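You operate a simulated robot arm through the tools that you are given. There is no shell and no other tool. Be economical: measure what you need, move in short steps, check, and stop when the job is done.

Carry out the task below with a simulated robot arm. There is one attempt and no reset: what you move stays moved.

Task
Mix the glaze jar with the earliest date in the rocker.
Fine: of the three on shelf four; grey arm over the jar while it rocks, clear again after; the other jars stay. Where these are worked on the way, their far stop is far enough and under half their travel is too little: grey arm of the rocker.

It is judged by the outcome, as a careful person would: the job done as asked, and still so three seconds after it is handed in. It fails if anything else is knocked over, pushed out of place, dropped, spilled or broken.

Robot
A 7-joint arm with a two-finger parallel gripper on a trunk, on a base that drives. Base frame: it is fixed to the floor where the robot stands at the start and does not move with it; the origin is under the middle of the robot, x ahead of it, y to its left, z up. Lengths are in m, angles in degrees, forces in N, time in s.
With the tool pointing down near the work surface it reaches from about 0.16 to 0.74 m from the robot's upright axis, wherever it stands. Its first joint turns from -166.0 to 166.0 degrees. Places, roughly: grey arm of the rocker [-3, 0.1, 1.1]; rocker lever with yellow ball [-2.9, 0.1, 1]; well of the rocker [-2.9, 0.1, 1]. Payload 3.91 kg.
The tool frame sits at the grasp point between the pads (the TCP): z along the fingers, y along the line on which they close. The tips reach 0.03 m beyond it. The gripper opens to 0.11 m. The fingers are 0.02 m wide and 0.01 m thick; the gripper's body (0.048 by 0.112 m) begins 0.055 m behind the TCP.
Orientation is that of the tool frame in the base frame, as a unit quaternion [w, x, y, z]. With the fingers straight down and closing along the base's y, the tool's x points along the base's -x, its y along +y and its z along -z.

Tools
- The arm moves only by the tool nudge_tool. Its argument "motion" is a list of rows, each an object (a shift or turn left out is 0, a gripper value left out holds the last) with "claw": the gripper command, from -1 (shut) to 1 (fully open), values between in proportion; "linear": the shift along the base's x, y, z in cm, a list of three; "turn": the turn, a rotation vector about the base's x, y, z in degrees, a list of three. In form: [{"claw": claw, "linear": [x, y, z], "turn": [ax, ay, az]}, ...]. A call has 1 to 12 rows; each row is the pose to reach, as a shift and turn from the pose commanded when the call began. Rows are played at 5 a second. More than 0.05 m and 8.6 degrees between two rows, or a gripper value outside its range, and nothing of the call is played. A pose out of reach is approached as far as the arm can. The call stops where the force on the tool passes 90 N (or 10 N more than at its start, if that is more) or the arm is blocked; 0.2 s more then pass. Each finger travels about 0.153 m/s and halts on what it meets, pressing with about 37 N; the grip force reading is that of the motor and also rises with nothing between the fingers. The clock runs only during rows and for 0.2 s after the last one: add rows that repeat a pose to give the fingers time. The reply holds the time, the measured pose of the TCP, the force on the tool along the base axes, the opening and the grip force, in the units named above and with some noise, with the torque about the TCP (base axes, N m) and any sound that the robot's microphone picked up.
- Cameras (640 x 400 px; columns grow to the right, rows downward): "scene" is now at [0.0075, 0.1314, 1.5602]; the picture's right is [-0.20, -0.98, 0.00], its down [-0.56, 0.11, -0.82] and it looks along [0.81, -0.16, -0.57] (base axes); focal length 281 px, centre (320, 200). "wrist" rides on the gripper at [0.077, 0.007, -0.114] in the tool frame; the picture's right is [-0.09, 1.00, 0.00], its down [-0.80, -0.07, -0.59] and it looks along [-0.59, -0.05, 0.80] (tool axes); focal length 270 px, centre (320, 200). There is no depth. A picture from a camera that has moved, and an enlarged one, comes with that camera's place and axes in the base frame and with its lens.
- grab_frame(camera): a new picture of that camera. No time passes.
- move_column(by): slides the trunk up (or, below 0, down) by that many m; the arm and the scene camera ride with it, the base frame stays. It gives what a move gives, with no picture.
- drive_base(legs): drives the robot by 1 to 6 legs, each [ahead, turn to the left] in m and degrees, along the robot's own axes; the way and the turn of a leg run together, so that a leg with both is an arc; at most 1.5 m and 180 degrees a leg. The arm and the cameras ride along, it lands a little off, and it stops where it bumps. It gives what a move gives.
- turn_head(pan, tilt): turns the head with the scene camera to pan (to the left, within 155 degrees either way) and tilt (down, from -29 to 69), counted from straight ahead of the robot. It gives what a move gives.
- enlarge(camera, box): a new picture of the part [left, top, right, bottom] of that camera's present view, enlarged. No time passes.
- hand_in(): hands the job in; it is judged then, once.

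Go step by step. Nothing tells you exact positions but the pictures and the camera data: compare them with the known pose of the tool, close in by small moves and look again before you grip or let go. The budget is 120 turns and 98 pictures, counting those below and the enlarged ones. Unless the task says otherwise, let go and move clear before handing in, and close with one line.

The tools are called after "Call:" by a JSON object that holds its "api" and its "payload". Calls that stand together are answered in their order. nudge_tool: Moves the arm, as the interface text tells. Its arguments: {"type":"object","properties":{"motion":{"type":"array","items":{"type":"object","properties":{"claw":{"type":"number"},"linear":{"type":"array","items":{"type":"number"}},"turn":{"type":"array","items":{"type":"number"}}}}}},"required":["motion"]} The other tools are called the same way: move_column (by) slides the trunk up or down; drive_base (legs) drives the base; turn_head (pan, tilt) turns the head that bears the scene camera; grab_frame (camera) takes a picture; enlarge (camera, box) takes an enlarged picture of a part of a camera's view; hand_in () hands the job in.

At the start:

```text
time_s: 0.0
tool_pos: [0.3358, 0.0247, 1.3685]
tcp_rot: [0.001, 0.0, 1.0, 0.0]
wrist_force: [-0.5, 0.5, -0.4]
wrist_torque: [-0.05, 0.01, -0.03]
gripper_width: 0.1099
gripper_force: 0.1
trunk travel left (down, up): [-0.525, 0.085]
robot x, y, heading: [0.003, 0.0039, 0.1]
head pan, tilt: [-11.5, 34.7]
```

scene: 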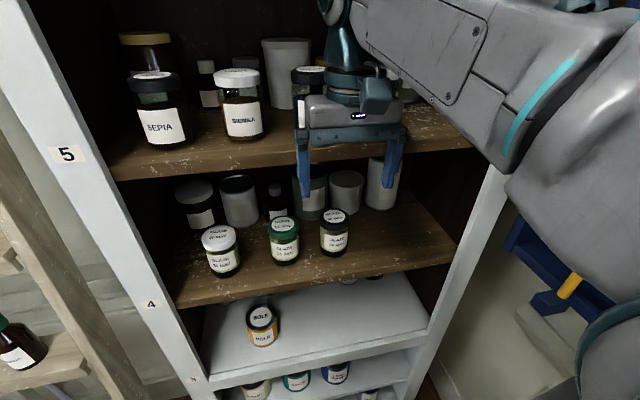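
wrist: 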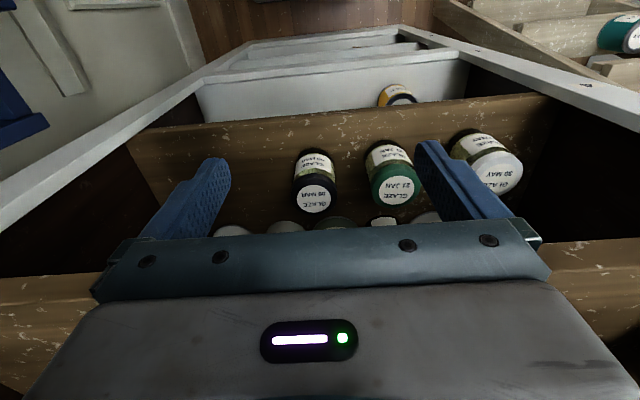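

I see a cabinet ahead with three glaze jars on the shelf whose edge meets label 4. I'll read their dates enlarged.

Call:
{"api": "enlarge", "payload": {"camera": "scene", "box": [180, 190, 380, 315]}}

Call:
{"api": "enlarge", "payload": {"camera": "wrist", "box": [270, 120, 540, 230]}}

```text
3.20 times, centred on (280, 252) of scene
camera zoom: at [0.0075, 0.1314, 1.5602], right [-0.2, -0.98, 0.0], down [-0.56, 0.11, -0.82], along [0.81, -0.16, -0.57], focal length 898 px, centre (448, 32)
```

zoom: 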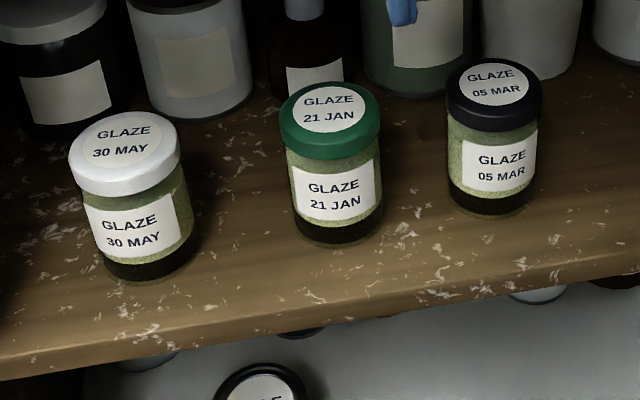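

```text
2.37 times, centred on (405, 175) of wrist
camera zoom: at [0.2589, 0.0328, 1.4824], right [0.09, 1.0, 0.0], down [0.8, -0.07, 0.59], along [0.59, -0.05, -0.8], focal length 641 px, centre (118, 259)
```

zoom: 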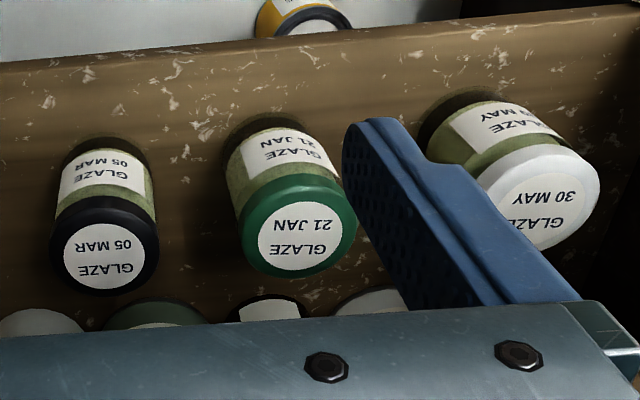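

The green-lidded jar, 21 JAN, is the earliest; I place its lid top at about (0.473, 0.118, 1.182), and the shelf at z≈1.09. Before choosing a grip, I look at the rocker behind me.

Call:
{"api": "turn_head", "payload": {"pan": 155, "tilt": 15}}

Call:
{"api": "grab_frame", "payload": {"camera": "scene"}}

```text
time_s: 2.5
tool_pos: [0.3348, 0.0259, 1.3672]
tcp_rot: [-0.001, 0.0, 1.0, 0.0]
wrist_force: [-0.3, -0.1, 0.1]
wrist_torque: [0.02, -0.03, -0.04]
gripper_width: 0.1103
gripper_force: 0.0
trunk travel left (down, up): [-0.525, 0.085]
robot x, y, heading: [0.0021, -0.0035, 0.3]
head pan, tilt: [154.7, 15.0]
```

```text
93 pictures are left
camera scene: at [-0.1634, 0.189, 1.5917], right [0.43, 0.9, 0.0], down [0.23, -0.11, -0.97], along [-0.87, 0.41, -0.26], focal length 281 px, centre (320, 200)
```

scene: 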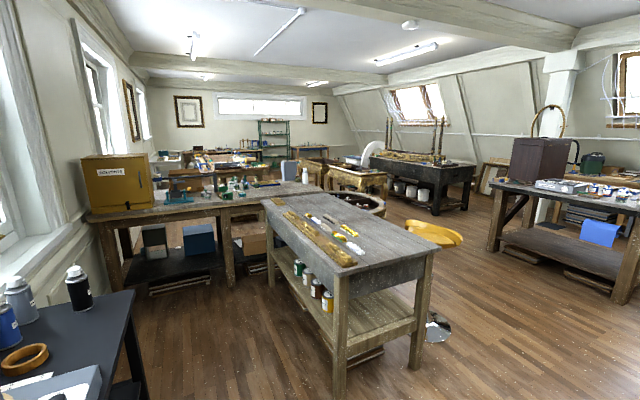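

The rocker should appear around pixel (180,190) on the far table. I enlarge that part.

Call:
{"api": "enlarge", "payload": {"camera": "scene", "box": [130, 140, 290, 240]}}

```text
4.00 times, centred on (210, 190) of scene
camera zoom: at [-0.1634, 0.189, 1.5917], right [0.43, 0.9, 0.0], down [0.23, -0.11, -0.97], along [-0.87, 0.41, -0.26], focal length 1122 px, centre (760, 240)
```

zoom: 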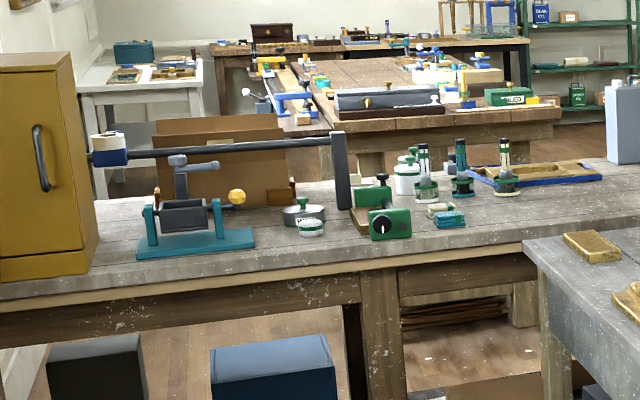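

The rocker is on the far bench: teal base, dark cradle, grey arm above it, yellow-ball lever. For the jar I'll use a forward-pitched grip, so I back off the base to gain room and turn the head back.

Call:
{"api": "drive_base", "payload": {"legs": [[-0.25, 0]]}}

Call:
{"api": "turn_head", "payload": {"pan": 10, "tilt": 30}}

Call:
{"api": "nudge_tool", "payload": {"motion": [{"linear": [0, 1.5, -1], "turn": [0, -8, 0]}, {"linear": [0, 3, -3], "turn": [0, -16, 0]}, {"linear": [0, 4.5, -5], "turn": [0, -24, 0]}, {"linear": [0, 6, -7], "turn": [0, -32, 0]}, {"linear": [0, 7.5, -9], "turn": [0, -40, 0]}, {"linear": [0, 9, -11], "turn": [0, -48, 0]}, {"linear": [0, 9, -13], "turn": [0, -56, 0]}, {"linear": [0, 9, -14], "turn": [0, -60, 0]}, {"linear": [0, 9, -14], "turn": [0, -60, 0]}]}}

Call:
{"api": "grab_frame", "payload": {"camera": "scene"}}

Call:
{"api": "grab_frame", "payload": {"camera": "wrist"}}

```text
time_s: 4.4
tool_pos: [0.0832, 0.0266, 1.3681]
tcp_rot: [0.0, -0.001, 1.0, 0.001]
wrist_force: [-0.2, 0.4, -0.8]
wrist_torque: [0.02, -0.03, 0.0]
gripper_width: 0.1102
gripper_force: 0.0
trunk travel left (down, up): [-0.525, 0.085]
robot x, y, heading: [-0.2506, -0.0021, 0.3]
head pan, tilt: [154.7, 15.0]
```

```text
time_s: 6.6
tool_pos: [0.0834, 0.028, 1.3675]
tcp_rot: [0.0, -0.002, 1.0, 0.0]
wrist_force: [0.6, 0.9, 0.2]
wrist_torque: [-0.02, 0.0, -0.01]
gripper_width: 0.1096
gripper_force: 0.0
trunk travel left (down, up): [-0.525, 0.085]
robot x, y, heading: [-0.2463, 0.0003, 0.2]
head pan, tilt: [10.0, 30.0]
```

```text
time_s: 8.4
tool_pos: [0.1023, 0.122, 1.1839]
tcp_rot: [0.41, -0.008, 0.912, 0.004]
wrist_force: [0.2, -0.4, 0.7]
wrist_torque: [0.02, 0.0, -0.01]
gripper_width: 0.1097
gripper_force: 0.0
trunk travel left (down, up): [-0.525, 0.085]
robot x, y, heading: [-0.2518, -0.0024, 0.3]
head pan, tilt: [10.0, 30.0]
stopped in row 8: the arm was blocked; the commanded pose is now the measured one
```

```text
91 pictures are left
camera scene: at [-0.2427, 0.1641, 1.5658], right [0.18, -0.98, 0.0], down [-0.49, -0.09, -0.87], along [0.85, 0.15, -0.5], focal length 281 px, centre (320, 200)
```

scene: 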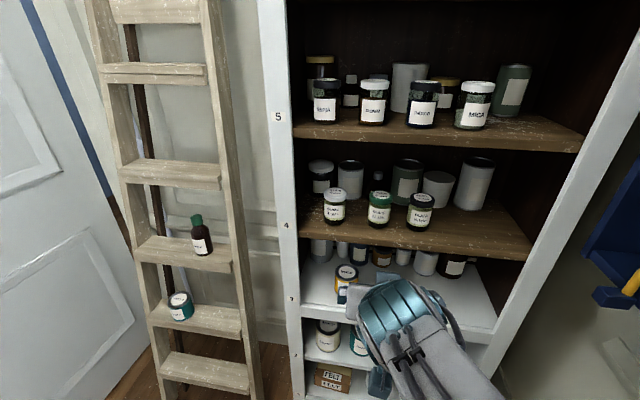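

```text
90 pictures are left
camera wrist: at [-0.0341, 0.126, 1.2018], right [0.04, 1.0, 0.07], down [0.09, -0.07, 0.99], along [1.0, -0.03, -0.09], focal length 270 px, centre (320, 200)
```

wrist: 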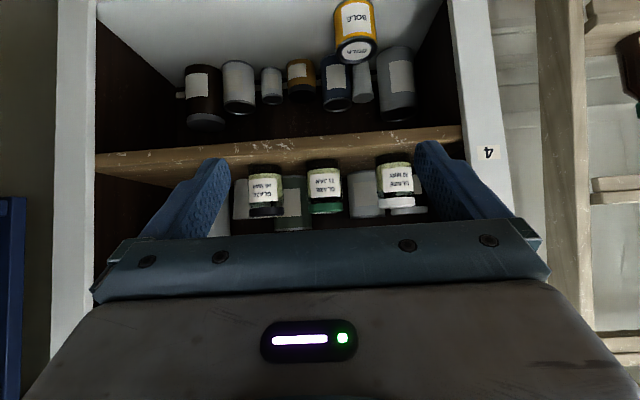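

The arm hit a wrist limit near 48° of pitch while folded close; more reach should free it. I move it forward in front of the shelf and continue pitching.

Call:
{"api": "nudge_tool", "payload": {"motion": [{"linear": [5, 0, 0.5], "turn": [0, 0, 0]}, {"linear": [10, 0, 1], "turn": [0, 0, 0]}, {"linear": [15, 0, 1.5], "turn": [0, -4, 0]}, {"linear": [19, 0, 1.5], "turn": [0, -8, 0]}, {"linear": [22, 0, 1.5], "turn": [0, -12, 0]}, {"linear": [22, 0, 1.5], "turn": [0, -12, 0]}]}}

Call:
{"api": "grab_frame", "payload": {"camera": "scene"}}

Call:
{"api": "grab_frame", "payload": {"camera": "wrist"}}

```text
refused: row 1 steps farther than a row can; nothing moved
```

```text
89 pictures are left
camera scene: at [-0.2427, 0.1641, 1.5658], right [0.18, -0.98, 0.0], down [-0.49, -0.09, -0.87], along [0.85, 0.15, -0.5], focal length 281 px, centre (320, 200)
```

scene: 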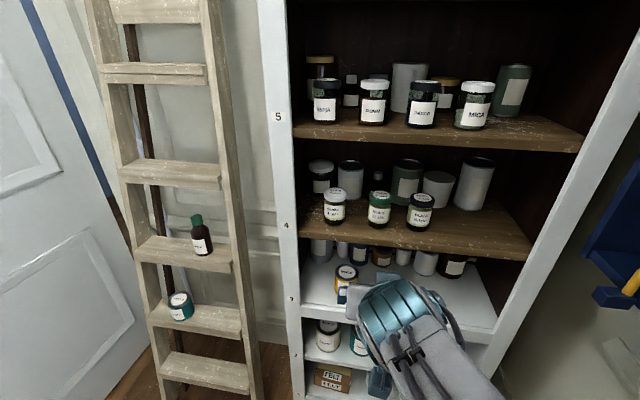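

```text
88 pictures are left
camera wrist: at [-0.0341, 0.126, 1.2018], right [0.04, 1.0, 0.07], down [0.09, -0.07, 0.99], along [1.0, -0.03, -0.09], focal length 270 px, centre (320, 200)
```

wrist: 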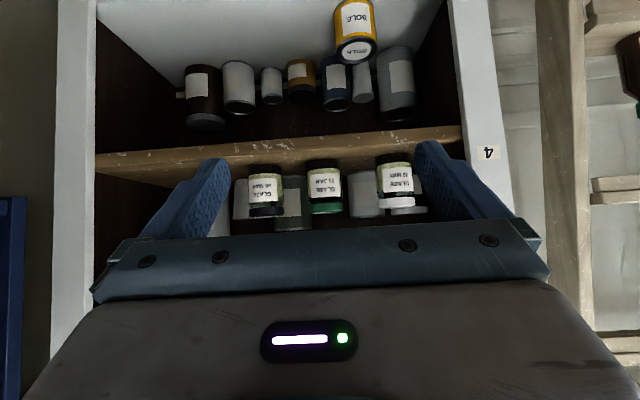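

The first row was just over the step limit; I repeat with smaller steps.

Call:
{"api": "nudge_tool", "payload": {"motion": [{"linear": [4.5, 0, 0.5]}, {"linear": [9, 0, 1]}, {"linear": [13.5, 0, 1.5], "turn": [0, -4, 0]}, {"linear": [18, 0, 1.5], "turn": [0, -8, 0]}, {"linear": [22, 0, 1.5], "turn": [0, -12, 0]}, {"linear": [22, 0, 1.5], "turn": [0, -12, 0]}]}}

Call:
{"api": "grab_frame", "payload": {"camera": "wrist"}}

Call:
{"api": "grab_frame", "payload": {"camera": "scene"}}

```text
time_s: 9.8
tool_pos: [0.3199, 0.1214, 1.2039]
tcp_rot: [0.507, -0.009, 0.862, 0.002]
wrist_force: [-0.5, 0.7, 0.4]
wrist_torque: [-0.04, -0.01, -0.03]
gripper_width: 0.11
gripper_force: 0.1
trunk travel left (down, up): [-0.525, 0.085]
robot x, y, heading: [-0.2507, -0.0029, 0.0]
head pan, tilt: [10.0, 30.0]
```

```text
87 pictures are left
camera wrist: at [0.1825, 0.1254, 1.1919], right [0.02, 1.0, 0.07], down [-0.13, -0.07, 0.99], along [0.99, -0.03, 0.13], focal length 270 px, centre (320, 200)
```

wrist: 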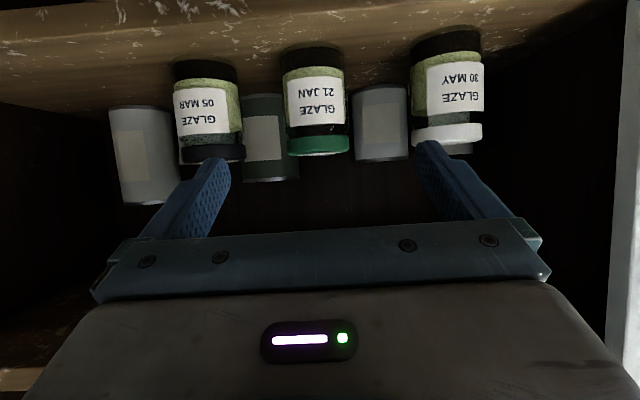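

```text
86 pictures are left
camera scene: at [-0.2443, 0.1652, 1.5674], right [0.18, -0.98, 0.0], down [-0.49, -0.09, -0.87], along [0.85, 0.15, -0.5], focal length 281 px, centre (320, 200)
```

scene: 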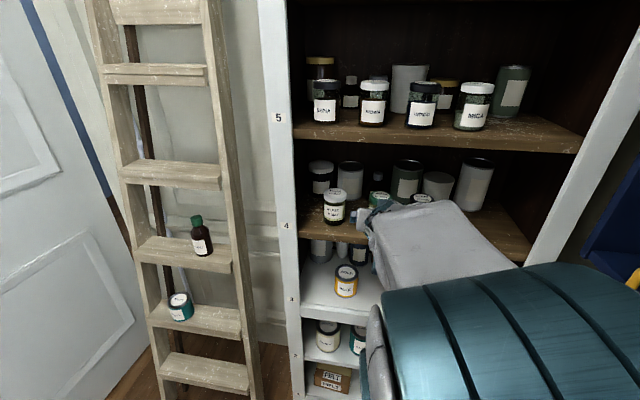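

The lid lines up between the fingers (y≈0.119). I move in partway and check.

Call:
{"api": "nudge_tool", "payload": {"motion": [{"linear": [3, 0, -1]}, {"linear": [6, 0, -2]}, {"linear": [8.5, -0.1, -3]}, {"linear": [10.5, -0.2, -3.7]}, {"linear": [10.5, -0.2, -3.7]}]}}

Call:
{"api": "grab_frame", "payload": {"camera": "wrist"}}

Call:
{"api": "grab_frame", "payload": {"camera": "scene"}}

```text
time_s: 11.0
tool_pos: [0.4255, 0.1194, 1.1652]
tcp_rot: [0.506, -0.009, 0.863, 0.003]
wrist_force: [0.0, -0.5, 0.0]
wrist_torque: [-0.01, 0.02, 0.0]
gripper_width: 0.1097
gripper_force: 0.0
trunk travel left (down, up): [-0.525, 0.085]
robot x, y, heading: [-0.2535, -0.0023, 0.1]
head pan, tilt: [10.0, 30.0]
```

```text
85 pictures are left
camera wrist: at [0.2888, 0.1236, 1.1531], right [0.02, 1.0, 0.07], down [-0.13, -0.07, 0.99], along [0.99, -0.03, 0.13], focal length 270 px, centre (320, 200)
```

wrist: 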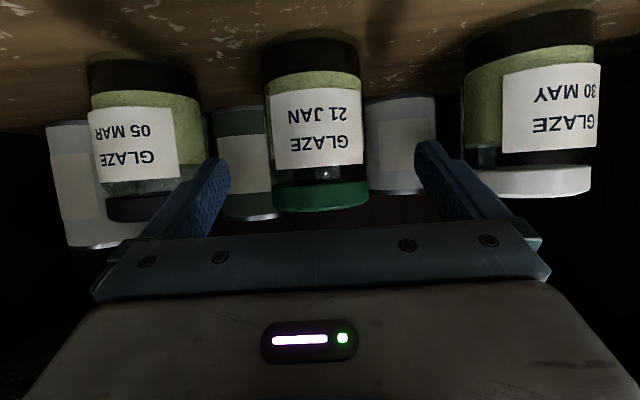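

```text
84 pictures are left
camera scene: at [-0.243, 0.1644, 1.5675], right [0.18, -0.98, 0.0], down [-0.49, -0.09, -0.87], along [0.85, 0.15, -0.5], focal length 281 px, centre (320, 200)
```

scene: 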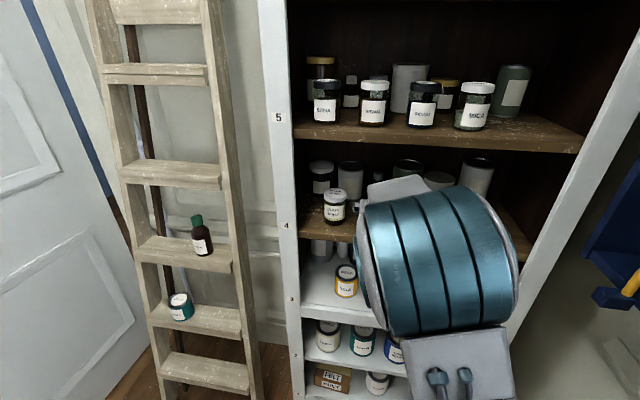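

Triangulating again puts the jar axis at x≈0.472, y≈0.119, with the lid at z 1.164–1.181. I move in the last 4.7 cm and look again.

Call:
{"api": "nudge_tool", "payload": {"motion": [{"linear": [2, 0, 0.1]}, {"linear": [4, 0, 0.2]}, {"linear": [4.7, 0, 0.2]}, {"linear": [4.7, 0, 0.2]}]}}

Call:
{"api": "grab_frame", "payload": {"camera": "wrist"}}

```text
time_s: 12.0
tool_pos: [0.4749, 0.1196, 1.1671]
tcp_rot: [0.507, -0.009, 0.862, 0.002]
wrist_force: [-0.1, -0.3, -0.1]
wrist_torque: [-0.02, -0.01, 0.02]
gripper_width: 0.11
gripper_force: 0.0
trunk travel left (down, up): [-0.525, 0.085]
robot x, y, heading: [-0.2542, 0.005, 0.1]
head pan, tilt: [10.0, 30.0]
```

```text
83 pictures are left
camera wrist: at [0.3373, 0.1242, 1.155], right [0.03, 1.0, 0.07], down [-0.13, -0.07, 0.99], along [0.99, -0.03, 0.13], focal length 270 px, centre (320, 200)
```

wrist: 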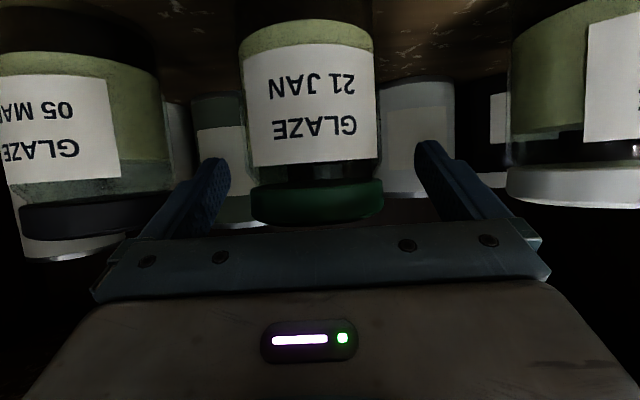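

The lid is centred between the pads. I close the gripper.

Call:
{"api": "nudge_tool", "payload": {"motion": [{"claw": 0.5}, {"claw": 0.3}, {"claw": 0.1}, {"claw": -0.2}, {"claw": -0.6}, {"claw": -1}, {"claw": -1}]}}

Call:
{"api": "grab_frame", "payload": {"camera": "wrist"}}

```text
time_s: 13.6
tool_pos: [0.4738, 0.1197, 1.1678]
tcp_rot: [0.507, -0.009, 0.862, 0.002]
wrist_force: [0.4, 0.0, -0.7]
wrist_torque: [0.07, -0.03, 0.03]
gripper_width: 0.0672
gripper_force: 37.3
trunk travel left (down, up): [-0.525, 0.085]
robot x, y, heading: [-0.2509, -0.0022, 0.5]
head pan, tilt: [10.0, 30.0]
```

```text
82 pictures are left
camera wrist: at [0.3372, 0.124, 1.1551], right [0.03, 1.0, 0.07], down [-0.13, -0.07, 0.99], along [0.99, -0.03, 0.13], focal length 270 px, centre (320, 200)
```

wrist: 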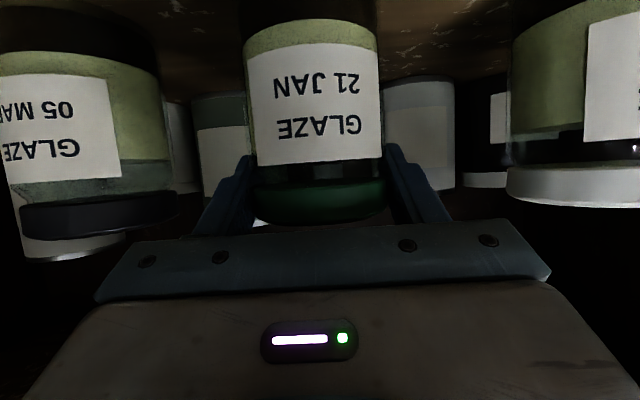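

The lid is gripped at 0.067 m. I lift 3 cm and draw it straight out of the cabinet.

Call:
{"api": "nudge_tool", "payload": {"motion": [{"linear": [0, 0, 1]}, {"linear": [0, 0, 2]}, {"linear": [0, 0, 3]}, {"linear": [-2, 0, 3]}, {"linear": [-5, 0, 3]}, {"linear": [-8, 0, 3]}, {"linear": [-11, 0, 3]}, {"linear": [-14, 0, 3]}, {"linear": [-17, 0, 3]}, {"linear": [-20, 0, 3]}, {"linear": [-22, 0, 3]}, {"linear": [-22, 0, 3]}]}}

Call:
{"api": "grab_frame", "payload": {"camera": "wrist"}}

Call:
{"api": "grab_frame", "payload": {"camera": "scene"}}

```text
time_s: 16.2
tool_pos: [0.2532, 0.1186, 1.1957]
tcp_rot: [0.505, -0.006, 0.863, 0.002]
wrist_force: [0.0, -0.3, -4.2]
wrist_torque: [0.0, 0.02, 0.02]
gripper_width: 0.0672
gripper_force: 37.4
out of reach, approached as far as the arm can: row 1, 2, 3
trunk travel left (down, up): [-0.525, 0.085]
robot x, y, heading: [-0.2535, -0.002, -0.0]
head pan, tilt: [10.0, 30.0]
```

```text
81 pictures are left
camera wrist: at [0.1156, 0.1229, 1.1853], right [0.03, 1.0, 0.07], down [-0.13, -0.07, 0.99], along [0.99, -0.04, 0.12], focal length 270 px, centre (320, 200)
```

wrist: 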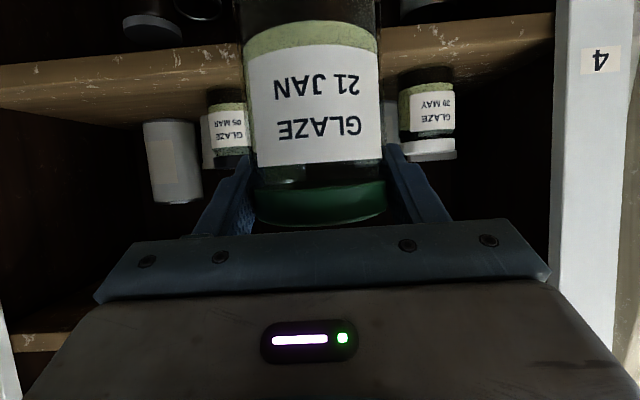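

```text
80 pictures are left
camera scene: at [-0.2427, 0.1645, 1.5674], right [0.18, -0.98, 0.0], down [-0.49, -0.09, -0.87], along [0.85, 0.15, -0.5], focal length 281 px, centre (320, 200)
```

scene: 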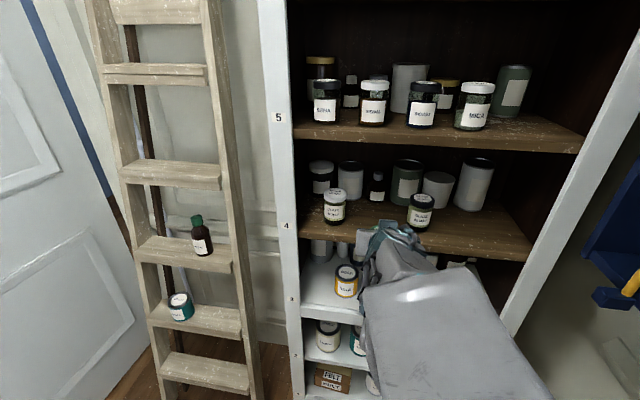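

The jar is out and upright, and the other two still stand. I retract a little more, back off, turn around and look for the way; the gap between the dark desk and the middle table looks to be centred near y≈0.3.

Call:
{"api": "nudge_tool", "payload": {"motion": [{"linear": [-3, -2, 0]}, {"linear": [-6, -4, 0]}, {"linear": [-9, -6, 0]}, {"linear": [-9, -6, 0]}]}}

Call:
{"api": "drive_base", "payload": {"legs": [[-0.2, 0], [0, 160]]}}

Call:
{"api": "turn_head", "payload": {"pan": 0, "tilt": 35}}

Call:
{"api": "grab_frame", "payload": {"camera": "scene"}}

```text
time_s: 17.2
tool_pos: [0.1637, 0.0593, 1.1985]
tcp_rot: [0.506, -0.009, 0.863, 0.003]
wrist_force: [0.2, -0.4, -3.9]
wrist_torque: [-0.02, 0.01, 0.0]
gripper_width: 0.0668
gripper_force: 36.8
trunk travel left (down, up): [-0.525, 0.085]
robot x, y, heading: [-0.2516, 0.001, 0.1]
head pan, tilt: [10.0, 30.0]
```

```text
time_s: 18.6
tool_pos: [0.0151, 0.0701, 1.1989]
tcp_rot: [0.505, -0.017, 0.863, 0.008]
wrist_force: [0.1, -0.9, -4.1]
wrist_torque: [-0.02, 0.01, 0.04]
gripper_width: 0.0671
gripper_force: 37.2
trunk travel left (down, up): [-0.525, 0.085]
robot x, y, heading: [-0.3992, 0.0065, 1.2]
head pan, tilt: [10.0, 30.0]
stopped in leg 1: the robot was blocked; the commanded pose is now the measured one
```

```text
time_s: 19.4
tool_pos: [0.0145, 0.0709, 1.1994]
tcp_rot: [0.507, -0.017, 0.862, 0.008]
wrist_force: [0.8, -0.6, -4.6]
wrist_torque: [-0.01, 0.02, -0.02]
gripper_width: 0.067
gripper_force: 37.0
trunk travel left (down, up): [-0.525, 0.085]
robot x, y, heading: [-0.4, 0.0048, 1.5]
head pan, tilt: [0.0, 35.0]
```

```text
79 pictures are left
camera scene: at [-0.3944, 0.1538, 1.5597], right [0.02, -1.0, 0.0], down [-0.57, -0.01, -0.82], along [0.82, 0.02, -0.57], focal length 281 px, centre (320, 200)
```

scene: 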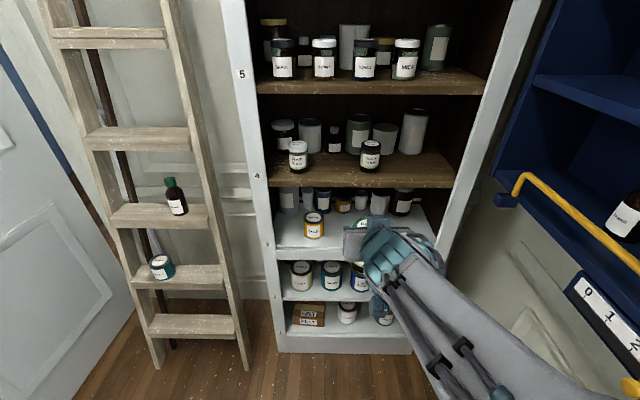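

The base bumped something behind it. I go forward slightly and look behind on the right.

Call:
{"api": "drive_base", "payload": {"legs": [[0.06, 0]]}}

Call:
{"api": "turn_head", "payload": {"pan": -150, "tilt": 45}}

Call:
{"api": "grab_frame", "payload": {"camera": "scene"}}

Call:
{"api": "turn_head", "payload": {"pan": 150, "tilt": 45}}

Call:
{"api": "grab_frame", "payload": {"camera": "scene"}}

```text
time_s: 20.3
tool_pos: [0.0748, 0.0712, 1.1984]
tcp_rot: [0.507, -0.016, 0.862, 0.007]
wrist_force: [0.9, -0.8, -2.9]
wrist_torque: [-0.01, -0.02, 0.01]
gripper_width: 0.0669
gripper_force: 37.1
trunk travel left (down, up): [-0.525, 0.085]
robot x, y, heading: [-0.3437, 0.0064, 1.3]
head pan, tilt: [0.0, 35.0]
```

```text
time_s: 22.7
tool_pos: [0.0737, 0.0711, 1.1988]
tcp_rot: [0.506, -0.016, 0.862, 0.007]
wrist_force: [0.6, 0.2, -4.4]
wrist_torque: [0.0, -0.01, 0.0]
gripper_width: 0.0669
gripper_force: 37.1
trunk travel left (down, up): [-0.525, 0.085]
robot x, y, heading: [-0.3444, 0.0018, 1.5]
head pan, tilt: [-150.0, 45.0]
```

```text
78 pictures are left
camera scene: at [-0.492, 0.111, 1.5449], right [-0.52, 0.85, 0.0], down [0.6, 0.37, -0.71], along [-0.6, -0.37, -0.71], focal length 281 px, centre (320, 200)
```

scene: 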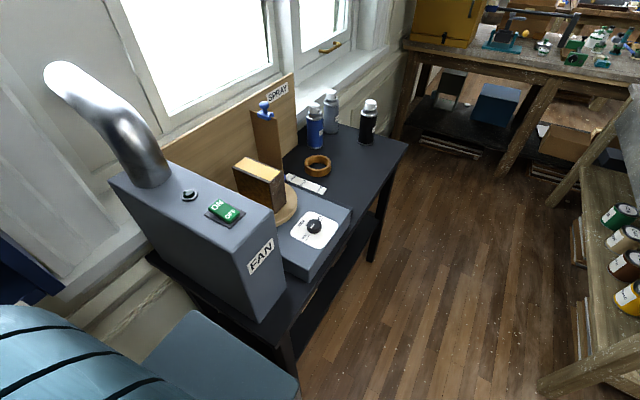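

```text
time_s: 26.8
tool_pos: [0.0743, 0.0728, 1.1987]
tcp_rot: [0.507, -0.016, 0.862, 0.007]
wrist_force: [-0.5, -0.4, -3.1]
wrist_torque: [0.01, 0.0, -0.04]
gripper_width: 0.0671
gripper_force: 36.6
trunk travel left (down, up): [-0.525, 0.085]
robot x, y, heading: [-0.3401, 0.0043, 1.2]
head pan, tilt: [150.0, 45.0]
```

```text
77 pictures are left
camera scene: at [-0.4938, 0.1923, 1.5449], right [0.48, 0.88, 0.0], down [0.62, -0.34, -0.71], along [-0.62, 0.34, -0.71], focal length 281 px, centre (320, 200)
```

scene: 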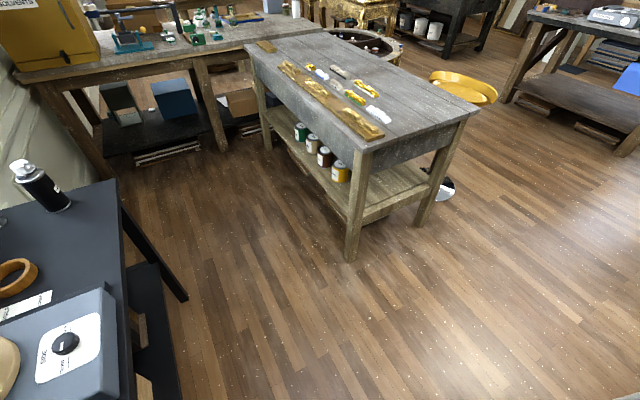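

The obstacle is the dark desk with the fan, whose edge runs from (-0.6,-0.07) to (-1.7,-0.14). The middle table begins at y≈0.8, so I'll go around along y≈0.36.

Call:
{"api": "drive_base", "payload": {"legs": [[0.08, 0], [0, 89], [0.36, 0], [0, 90]]}}

Call:
{"api": "turn_head", "payload": {"pan": 15, "tilt": 35}}

Call:
{"api": "grab_frame", "payload": {"camera": "scene"}}

```text
time_s: 37.3
tool_pos: [-0.6761, 0.3024, 1.1987]
tcp_rot: [0.002, 0.862, 0.008, -0.507]
wrist_force: [0.4, -1.1, -3.0]
wrist_torque: [-0.01, -0.02, -0.03]
gripper_width: 0.0668
gripper_force: 36.9
trunk travel left (down, up): [-0.525, 0.085]
robot x, y, heading: [-0.258, 0.3579, -179.9]
head pan, tilt: [150.0, 45.0]
```

```text
time_s: 39.5
tool_pos: [-0.6768, 0.3037, 1.199]
tcp_rot: [0.001, 0.862, 0.007, -0.507]
wrist_force: [0.2, 0.4, -3.2]
wrist_torque: [0.01, -0.02, 0.03]
gripper_width: 0.0672
gripper_force: 37.0
trunk travel left (down, up): [-0.525, 0.085]
robot x, y, heading: [-0.2611, 0.3566, -180.0]
head pan, tilt: [15.0, 35.0]
```

```text
76 pictures are left
camera scene: at [-0.2714, 0.1868, 1.5597], right [-0.26, 0.97, 0.0], down [0.55, 0.15, -0.82], along [-0.79, -0.21, -0.57], focal length 281 px, centre (320, 200)
```

scene: 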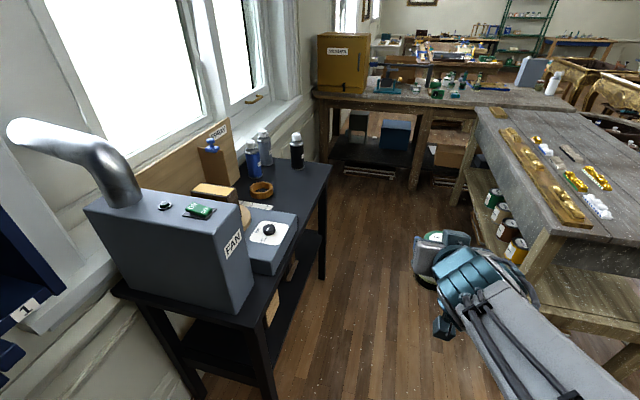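

The corridor is clear. I drive 1.3 m ahead and look at the rocker.

Call:
{"api": "drive_base", "payload": {"legs": [[1.3, 0]]}}

Call:
{"api": "grab_frame", "payload": {"camera": "scene"}}

```text
time_s: 45.9
tool_pos: [-1.9563, 0.3147, 1.199]
tcp_rot: [-0.001, 0.862, 0.003, -0.506]
wrist_force: [0.5, 0.0, -3.9]
wrist_torque: [0.01, 0.01, -0.02]
gripper_width: 0.067
gripper_force: 37.1
trunk travel left (down, up): [-0.525, 0.085]
robot x, y, heading: [-1.5382, 0.3649, 179.6]
head pan, tilt: [15.0, 35.0]
```

```text
75 pictures are left
camera scene: at [-1.553, 0.1919, 1.5597], right [-0.25, 0.97, 0.0], down [0.56, 0.14, -0.82], along [-0.79, -0.2, -0.57], focal length 281 px, centre (320, 200)
```

scene: 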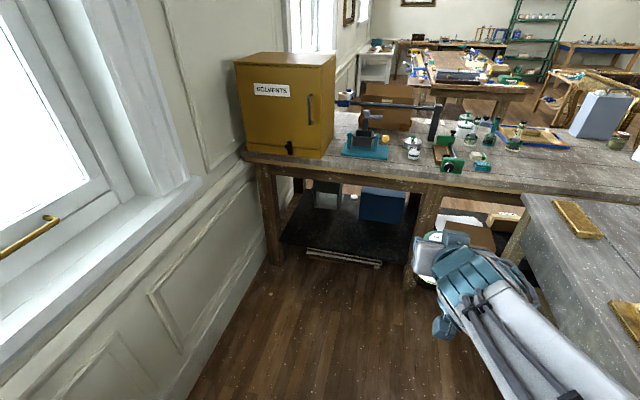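

The rocker sits at about (-3.0, 0.08), and the bench front edge is at x≈-2.7. I drive diagonally toward (-2.25, 0.17) and face it.

Call:
{"api": "drive_base", "payload": {"legs": [[0, 15], [0.72, 0], [0, -15]]}}

Call:
{"api": "turn_head", "payload": {"pan": 10, "tilt": 40}}

Call:
{"api": "grab_frame", "payload": {"camera": "scene"}}

Call:
{"api": "grab_frame", "payload": {"camera": "wrist"}}

```text
time_s: 51.6
tool_pos: [-2.6495, 0.1432, 1.1995]
tcp_rot: [-0.002, 0.862, 0.0, -0.507]
wrist_force: [0.2, 0.0, -2.7]
wrist_torque: [-0.03, -0.02, 0.02]
gripper_width: 0.0671
gripper_force: 37.0
trunk travel left (down, up): [-0.525, 0.085]
robot x, y, heading: [-2.2294, 0.1936, 178.9]
head pan, tilt: [15.0, 35.0]
```

```text
time_s: 52.3
tool_pos: [-2.6499, 0.1425, 1.1989]
tcp_rot: [-0.003, 0.862, -0.001, -0.507]
wrist_force: [0.1, 0.1, -3.4]
wrist_torque: [0.01, 0.02, 0.01]
gripper_width: 0.0669
gripper_force: 36.9
trunk travel left (down, up): [-0.525, 0.085]
robot x, y, heading: [-2.2332, 0.1919, 179.0]
head pan, tilt: [10.0, 40.0]
```

```text
74 pictures are left
camera scene: at [-2.2452, 0.0251, 1.5521], right [-0.16, 0.99, 0.0], down [0.63, 0.1, -0.77], along [-0.76, -0.12, -0.64], focal length 281 px, centre (320, 200)
```

scene: 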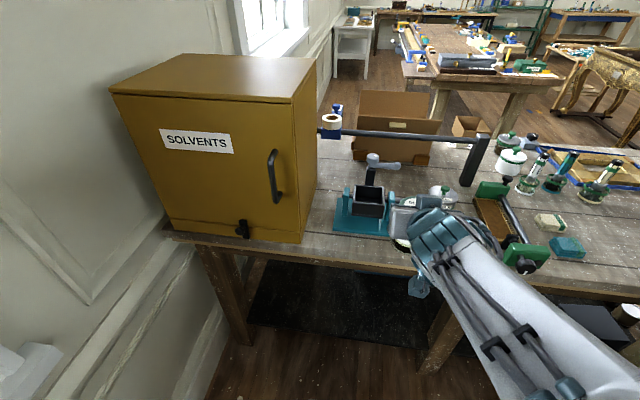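

```text
73 pictures are left
camera wrist: at [-2.5117, 0.1344, 1.1869], right [-0.05, -1.0, 0.07], down [0.13, 0.07, 0.99], along [-0.99, 0.06, 0.13], focal length 270 px, centre (320, 200)
```

wrist: 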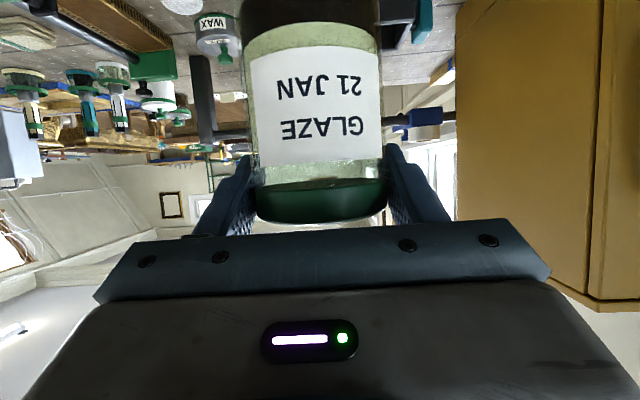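

Call:
{"api": "enlarge", "payload": {"camera": "scene", "box": [310, 90, 470, 260]}}

```text
2.35 times, centred on (390, 175) of scene
camera zoom: at [-2.2452, 0.0251, 1.5521], right [-0.16, 0.99, 0.0], down [0.63, 0.1, -0.77], along [-0.76, -0.12, -0.64], focal length 660 px, centre (155, 259)
```

zoom: 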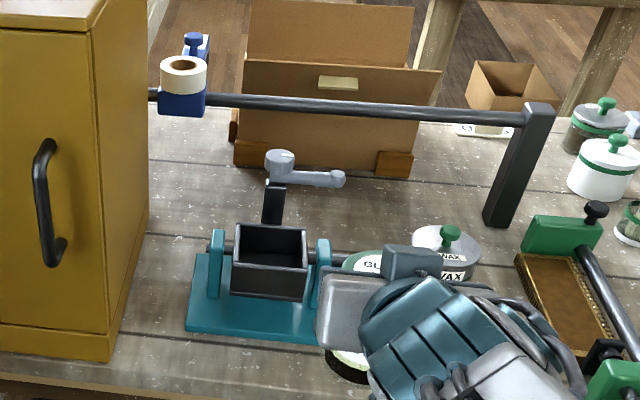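

The rocker has a square box well, the arm's mast stands behind it with the grey arm pointing to +y (clear), and the lever is hidden by my arm. I shift the tool to +y and a bit lower so both cameras see the well for triangulation.

Call:
{"api": "nudge_tool", "payload": {"motion": [{"linear": [0, 4, -1]}, {"linear": [0, 8, -2]}, {"linear": [0, 12, -3]}, {"linear": [0, 16, -4]}, {"linear": [0, 16, -4]}]}}

Call:
{"api": "grab_frame", "payload": {"camera": "wrist"}}

Call:
{"api": "enlarge", "payload": {"camera": "scene", "box": [310, 90, 470, 260]}}

```text
time_s: 53.5
tool_pos: [-2.6548, 0.3043, 1.1661]
tcp_rot: [-0.004, 0.862, -0.001, -0.506]
wrist_force: [0.1, 0.2, -3.3]
wrist_torque: [0.02, 0.01, 0.01]
gripper_width: 0.067
gripper_force: 36.2
out of reach, approached as far as the arm can: row 1, 2, 3, 4, 5
trunk travel left (down, up): [-0.525, 0.085]
robot x, y, heading: [-2.2322, 0.1895, 178.9]
head pan, tilt: [10.0, 40.0]
```

```text
71 pictures are left
camera wrist: at [-2.5174, 0.2966, 1.1535], right [-0.05, -1.0, 0.07], down [0.13, 0.07, 0.99], along [-0.99, 0.06, 0.13], focal length 270 px, centre (320, 200)
```

wrist: 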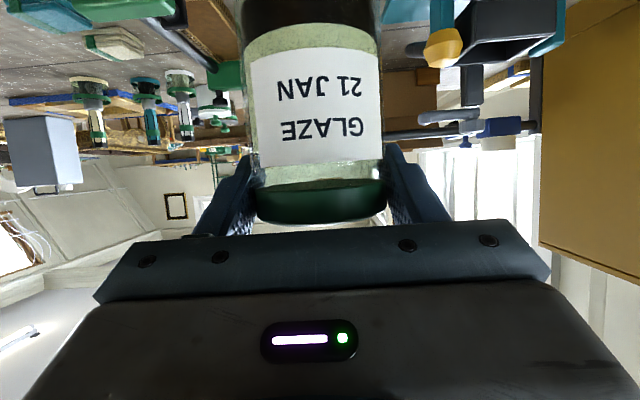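

```text
2.35 times, centred on (390, 175) of scene
camera zoom: at [-2.2452, 0.0253, 1.5521], right [-0.16, 0.99, 0.0], down [0.63, 0.1, -0.77], along [-0.76, -0.12, -0.64], focal length 660 px, centre (155, 259)
```

zoom: 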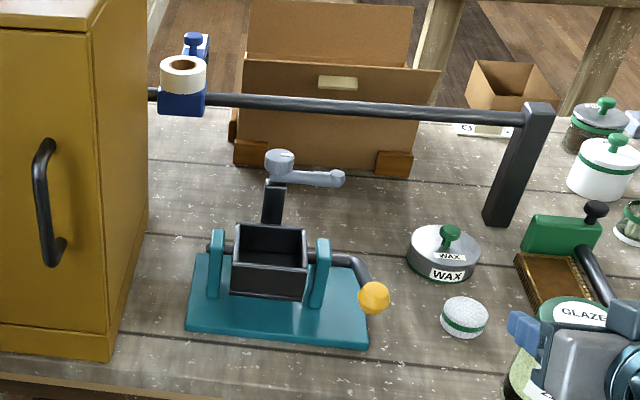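

Now both cameras see the rocker. I enlarge the wrist view for measurement.

Call:
{"api": "enlarge", "payload": {"camera": "wrist", "box": [380, 0, 580, 160]}}

Call:
{"api": "enlarge", "payload": {"camera": "scene", "box": [340, 140, 420, 200]}}

```text
2.50 times, centred on (480, 80) of wrist
camera zoom: at [-2.5174, 0.2966, 1.1535], right [-0.05, -1.0, 0.07], down [0.13, 0.07, 0.99], along [-0.99, 0.06, 0.13], focal length 676 px, centre (-80, 500)
```

zoom: 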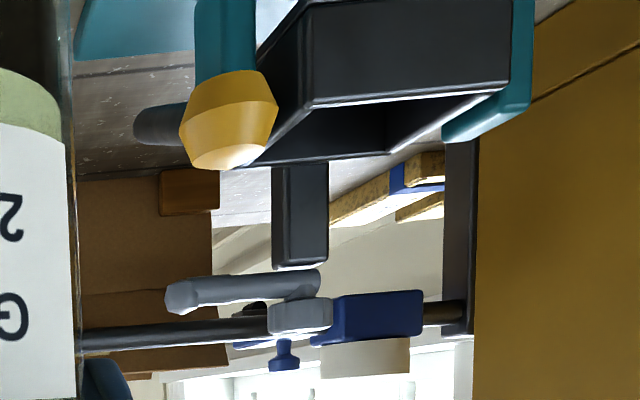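

```text
6.67 times, centred on (380, 170) of scene
camera zoom: at [-2.2452, 0.0253, 1.5521], right [-0.16, 0.99, 0.0], down [0.63, 0.1, -0.77], along [-0.76, -0.12, -0.64], focal length 1871 px, centre (-80, 400)
```

zoom: 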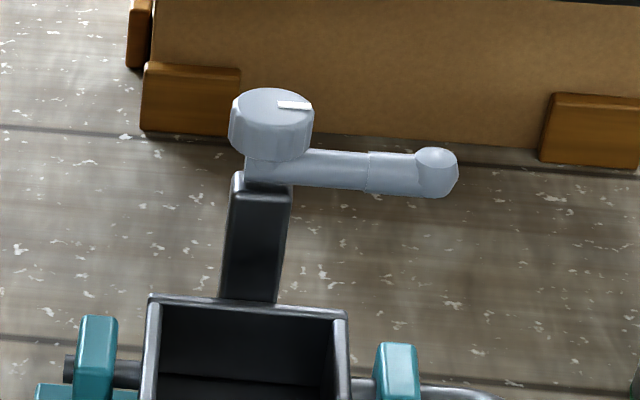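

Triangulation gives: well rim z≈1.021, well centre ≈(-2.923, 0.068); arm knob (-2.981, 0.067, 1.112); arm tip (-2.984, 0.144, 1.093); yellow ball (-2.807, 0.181, 1.053). I raise the jar, bring it back to y≈0.07, and drive a little closer.

Call:
{"api": "nudge_tool", "payload": {"motion": [{"linear": [0, 0, 4]}, {"linear": [0, -3, 7]}, {"linear": [0, -7, 9]}, {"linear": [0, -11, 9]}, {"linear": [0, -15, 9]}, {"linear": [0, -19, 9]}, {"linear": [0, -23, 9]}, {"linear": [0, -23, 9]}]}}

Call:
{"api": "drive_base", "payload": {"legs": [[0.12, 0]]}}

Call:
{"api": "grab_frame", "payload": {"camera": "scene"}}

Call:
{"api": "grab_frame", "payload": {"camera": "wrist"}}

```text
time_s: 55.3
tool_pos: [-2.6528, 0.0754, 1.2549]
tcp_rot: [-0.003, 0.862, -0.001, -0.507]
wrist_force: [0.6, -0.3, -3.3]
wrist_torque: [0.0, -0.03, -0.03]
gripper_width: 0.0669
gripper_force: 37.1
trunk travel left (down, up): [-0.525, 0.085]
robot x, y, heading: [-2.2319, 0.1891, 178.8]
head pan, tilt: [10.0, 40.0]
```

```text
time_s: 56.5
tool_pos: [-2.7728, 0.0764, 1.2547]
tcp_rot: [-0.002, 0.862, 0.0, -0.506]
wrist_force: [0.0, -0.2, -2.9]
wrist_torque: [-0.03, 0.02, 0.0]
gripper_width: 0.0669
gripper_force: 37.0
trunk travel left (down, up): [-0.525, 0.085]
robot x, y, heading: [-2.3522, 0.1948, 179.2]
head pan, tilt: [10.0, 40.0]
```

```text
67 pictures are left
camera scene: at [-2.3671, 0.0271, 1.5521], right [-0.16, 0.99, 0.0], down [0.64, 0.1, -0.77], along [-0.76, -0.12, -0.64], focal length 281 px, centre (320, 200)
```

scene: 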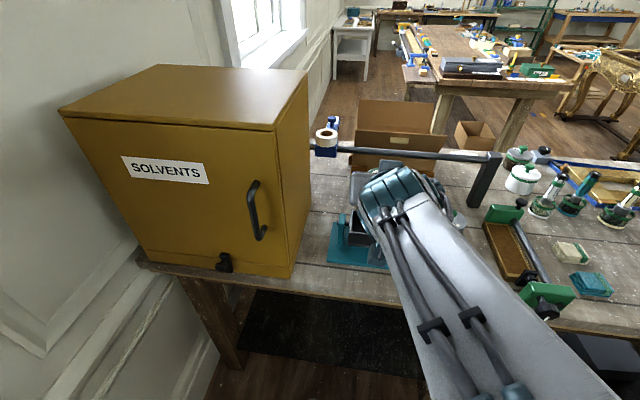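

```text
66 pictures are left
camera wrist: at [-2.6363, 0.0689, 1.2427], right [-0.05, -1.0, 0.07], down [0.13, 0.07, 0.99], along [-0.99, 0.06, 0.13], focal length 270 px, centre (320, 200)
```

wrist: 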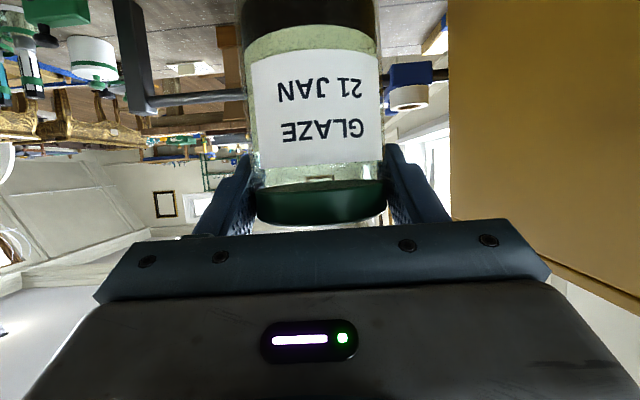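

My hand hides the well from the scene camera. I shift aside once more at this nearer base position for a second measurement.

Call:
{"api": "nudge_tool", "payload": {"motion": [{"linear": [0, 4, 0]}, {"linear": [0, 8, 0]}, {"linear": [0, 12, 0]}, {"linear": [0, 16, 0]}, {"linear": [2, 20, -2]}, {"linear": [4, 21.5, -5]}, {"linear": [7, 21.5, -8]}, {"linear": [7, 21.5, -8]}]}}

Call:
{"api": "enlarge", "payload": {"camera": "scene", "box": [320, 140, 420, 280]}}

Call:
{"api": "enlarge", "payload": {"camera": "wrist", "box": [380, 0, 580, 160]}}

```text
time_s: 58.5
tool_pos: [-2.7342, 0.3031, 1.1739]
tcp_rot: [-0.015, 0.888, 0.008, -0.46]
wrist_force: [-0.4, -1.0, -4.0]
wrist_torque: [-0.01, 0.02, -0.02]
gripper_width: 0.0667
gripper_force: 37.0
out of reach, approached as far as the arm can: row 6, 7, 8
trunk travel left (down, up): [-0.525, 0.085]
robot x, y, heading: [-2.3535, 0.197, 179.2]
head pan, tilt: [10.0, 40.0]
stopped in row 8: the arm was blocked; the commanded pose is now the measured one
```

```text
2.86 times, centred on (370, 210) of scene
camera zoom: at [-2.3667, 0.0271, 1.5504], right [-0.16, 0.99, 0.0], down [0.64, 0.1, -0.77], along [-0.76, -0.12, -0.64], focal length 802 px, centre (177, 171)
```

zoom: 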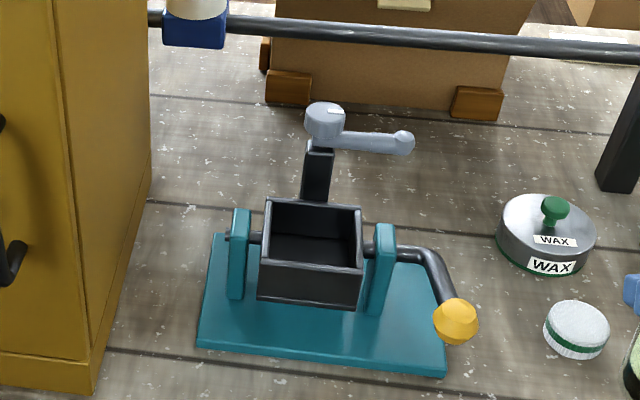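

```text
2.50 times, centred on (480, 80) of wrist
camera zoom: at [-2.5957, 0.2964, 1.1764], right [-0.05, -1.0, 0.04], down [0.02, 0.04, 1.0], along [-1.0, 0.05, 0.02], focal length 676 px, centre (-80, 500)
```

zoom: 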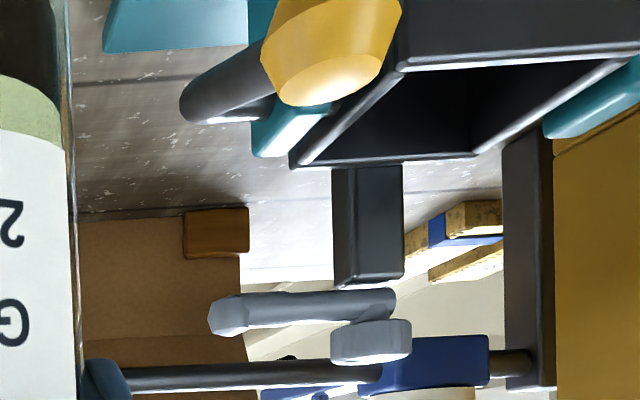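

The second measurement agrees: the well is centred near (-2.920, 0.068), rim z≈1.022, with the arm knob's front at x≈-2.956. I check precisely where the jar sits in the grip.

Call:
{"api": "enlarge", "payload": {"camera": "wrist", "box": [220, 130, 420, 255]}}

Call:
{"api": "grab_frame", "payload": {"camera": "scene"}}

```text
3.20 times, centred on (320, 192) of wrist
camera zoom: at [-2.5957, 0.2964, 1.1764], right [-0.05, -1.0, 0.04], down [0.02, 0.04, 1.0], along [-1.0, 0.05, 0.02], focal length 865 px, centre (320, 224)
```

zoom: 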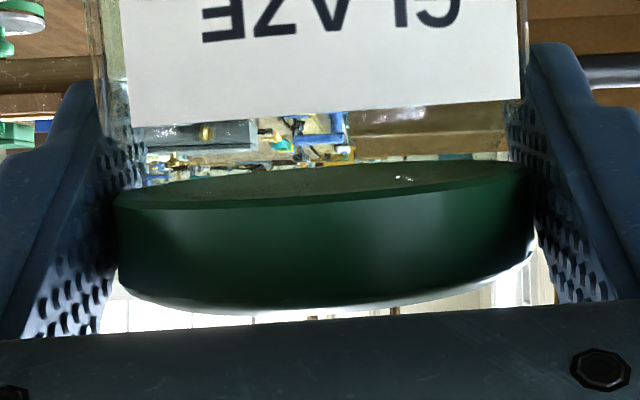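

```text
62 pictures are left
camera scene: at [-2.3667, 0.0271, 1.5504], right [-0.16, 0.99, 0.0], down [0.64, 0.1, -0.77], along [-0.76, -0.12, -0.64], focal length 281 px, centre (320, 200)
```

scene: 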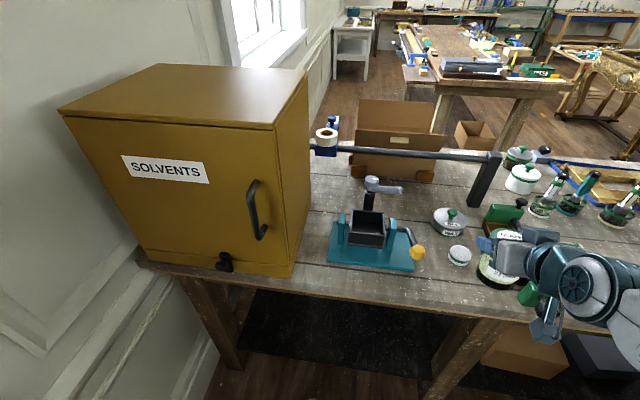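

I take the jar's axis to coincide with the TCP. I raise it, restore the upright attitude (+6° about y, −1.9° about x), and bring it just in front of and above the well.

Call:
{"api": "nudge_tool", "payload": {"motion": [{"linear": [0, 0, 4]}, {"linear": [-1, -1, 8]}, {"linear": [-3, -4, 9], "turn": [-0.5, 1.5, 0]}, {"linear": [-4, -8, 9], "turn": [-1, 3, 0]}, {"linear": [-6, -12, 9], "turn": [-1.5, 4.5, 0]}, {"linear": [-8, -16, 9], "turn": [-1.9, 6, 0]}, {"linear": [-10, -20, 9], "turn": [-1.9, 6, 0]}, {"linear": [-13, -23.5, 9], "turn": [-1.9, 6, 0]}, {"linear": [-13, -23.5, 9], "turn": [-1.9, 6, 0]}]}}

Call:
{"api": "grab_frame", "payload": {"camera": "scene"}}

Call:
{"api": "grab_frame", "payload": {"camera": "wrist"}}

```text
time_s: 60.5
tool_pos: [-2.8627, 0.0689, 1.2708]
tcp_rot: [-0.001, 0.86, -0.003, -0.51]
wrist_force: [0.7, 0.1, -3.5]
wrist_torque: [0.0, -0.01, -0.02]
gripper_width: 0.0668
gripper_force: 37.4
trunk travel left (down, up): [-0.525, 0.085]
robot x, y, heading: [-2.3511, 0.1971, 179.1]
head pan, tilt: [10.0, 40.0]
```

```text
61 pictures are left
camera scene: at [-2.3661, 0.0272, 1.5521], right [-0.16, 0.99, 0.0], down [0.63, 0.1, -0.77], along [-0.76, -0.12, -0.64], focal length 281 px, centre (320, 200)
```

scene: 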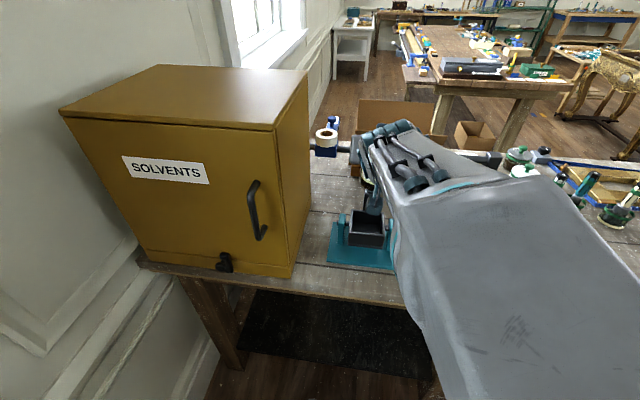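

```text
60 pictures are left
camera wrist: at [-2.7246, 0.0612, 1.2573], right [-0.05, -1.0, 0.08], down [0.14, 0.07, 0.99], along [-0.99, 0.06, 0.13], focal length 270 px, centre (320, 200)
```

wrist: 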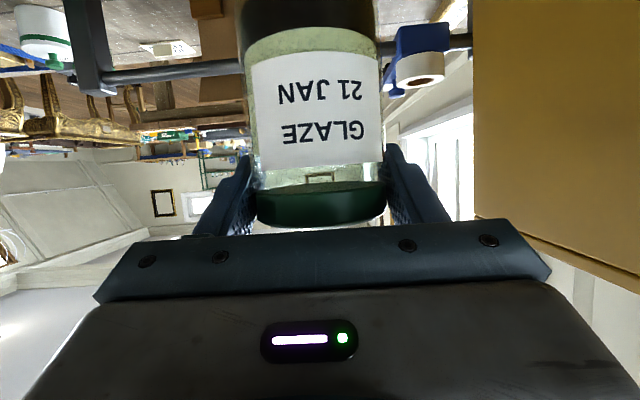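

The well is visible beneath the hand. I move over it and lower until the jar bottom is about 3–4 cm above the rim, then look.

Call:
{"api": "nudge_tool", "payload": {"motion": [{"linear": [-2.5, 0, 0]}, {"linear": [-5.3, 0, 0]}, {"linear": [-5.3, 0, -4]}, {"linear": [-5.3, 0, -8]}, {"linear": [-5.3, 0, -12]}, {"linear": [-5.3, 0, -13]}, {"linear": [-5.3, 0, -13]}]}}

Call:
{"api": "enlarge", "payload": {"camera": "scene", "box": [310, 120, 470, 280]}}

Call:
{"api": "grab_frame", "payload": {"camera": "wrist"}}

```text
time_s: 62.1
tool_pos: [-2.9163, 0.0703, 1.1386]
tcp_rot: [-0.001, 0.86, -0.003, -0.51]
wrist_force: [-0.1, -0.2, -3.0]
wrist_torque: [0.0, -0.01, 0.02]
gripper_width: 0.0671
gripper_force: 36.7
trunk travel left (down, up): [-0.525, 0.085]
robot x, y, heading: [-2.3541, 0.1915, 178.9]
head pan, tilt: [10.0, 40.0]
```

```text
2.50 times, centred on (390, 200) of scene
camera zoom: at [-2.3662, 0.0271, 1.5521], right [-0.16, 0.99, 0.0], down [0.63, 0.1, -0.77], along [-0.76, -0.12, -0.64], focal length 702 px, centre (145, 200)
```

zoom: 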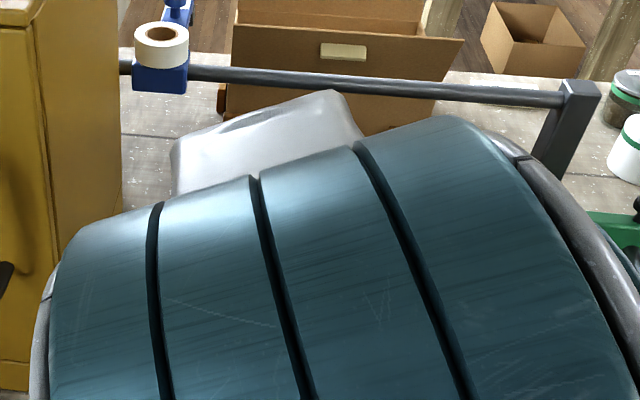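

```text
58 pictures are left
camera wrist: at [-2.7789, 0.0624, 1.1266], right [-0.05, -1.0, 0.08], down [0.14, 0.07, 0.99], along [-0.99, 0.06, 0.13], focal length 270 px, centre (320, 200)
```

wrist: 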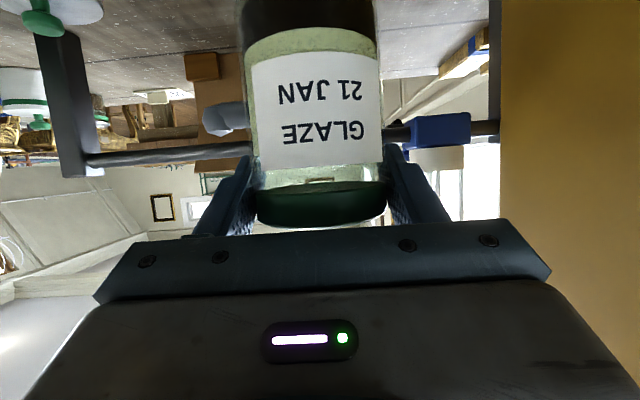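

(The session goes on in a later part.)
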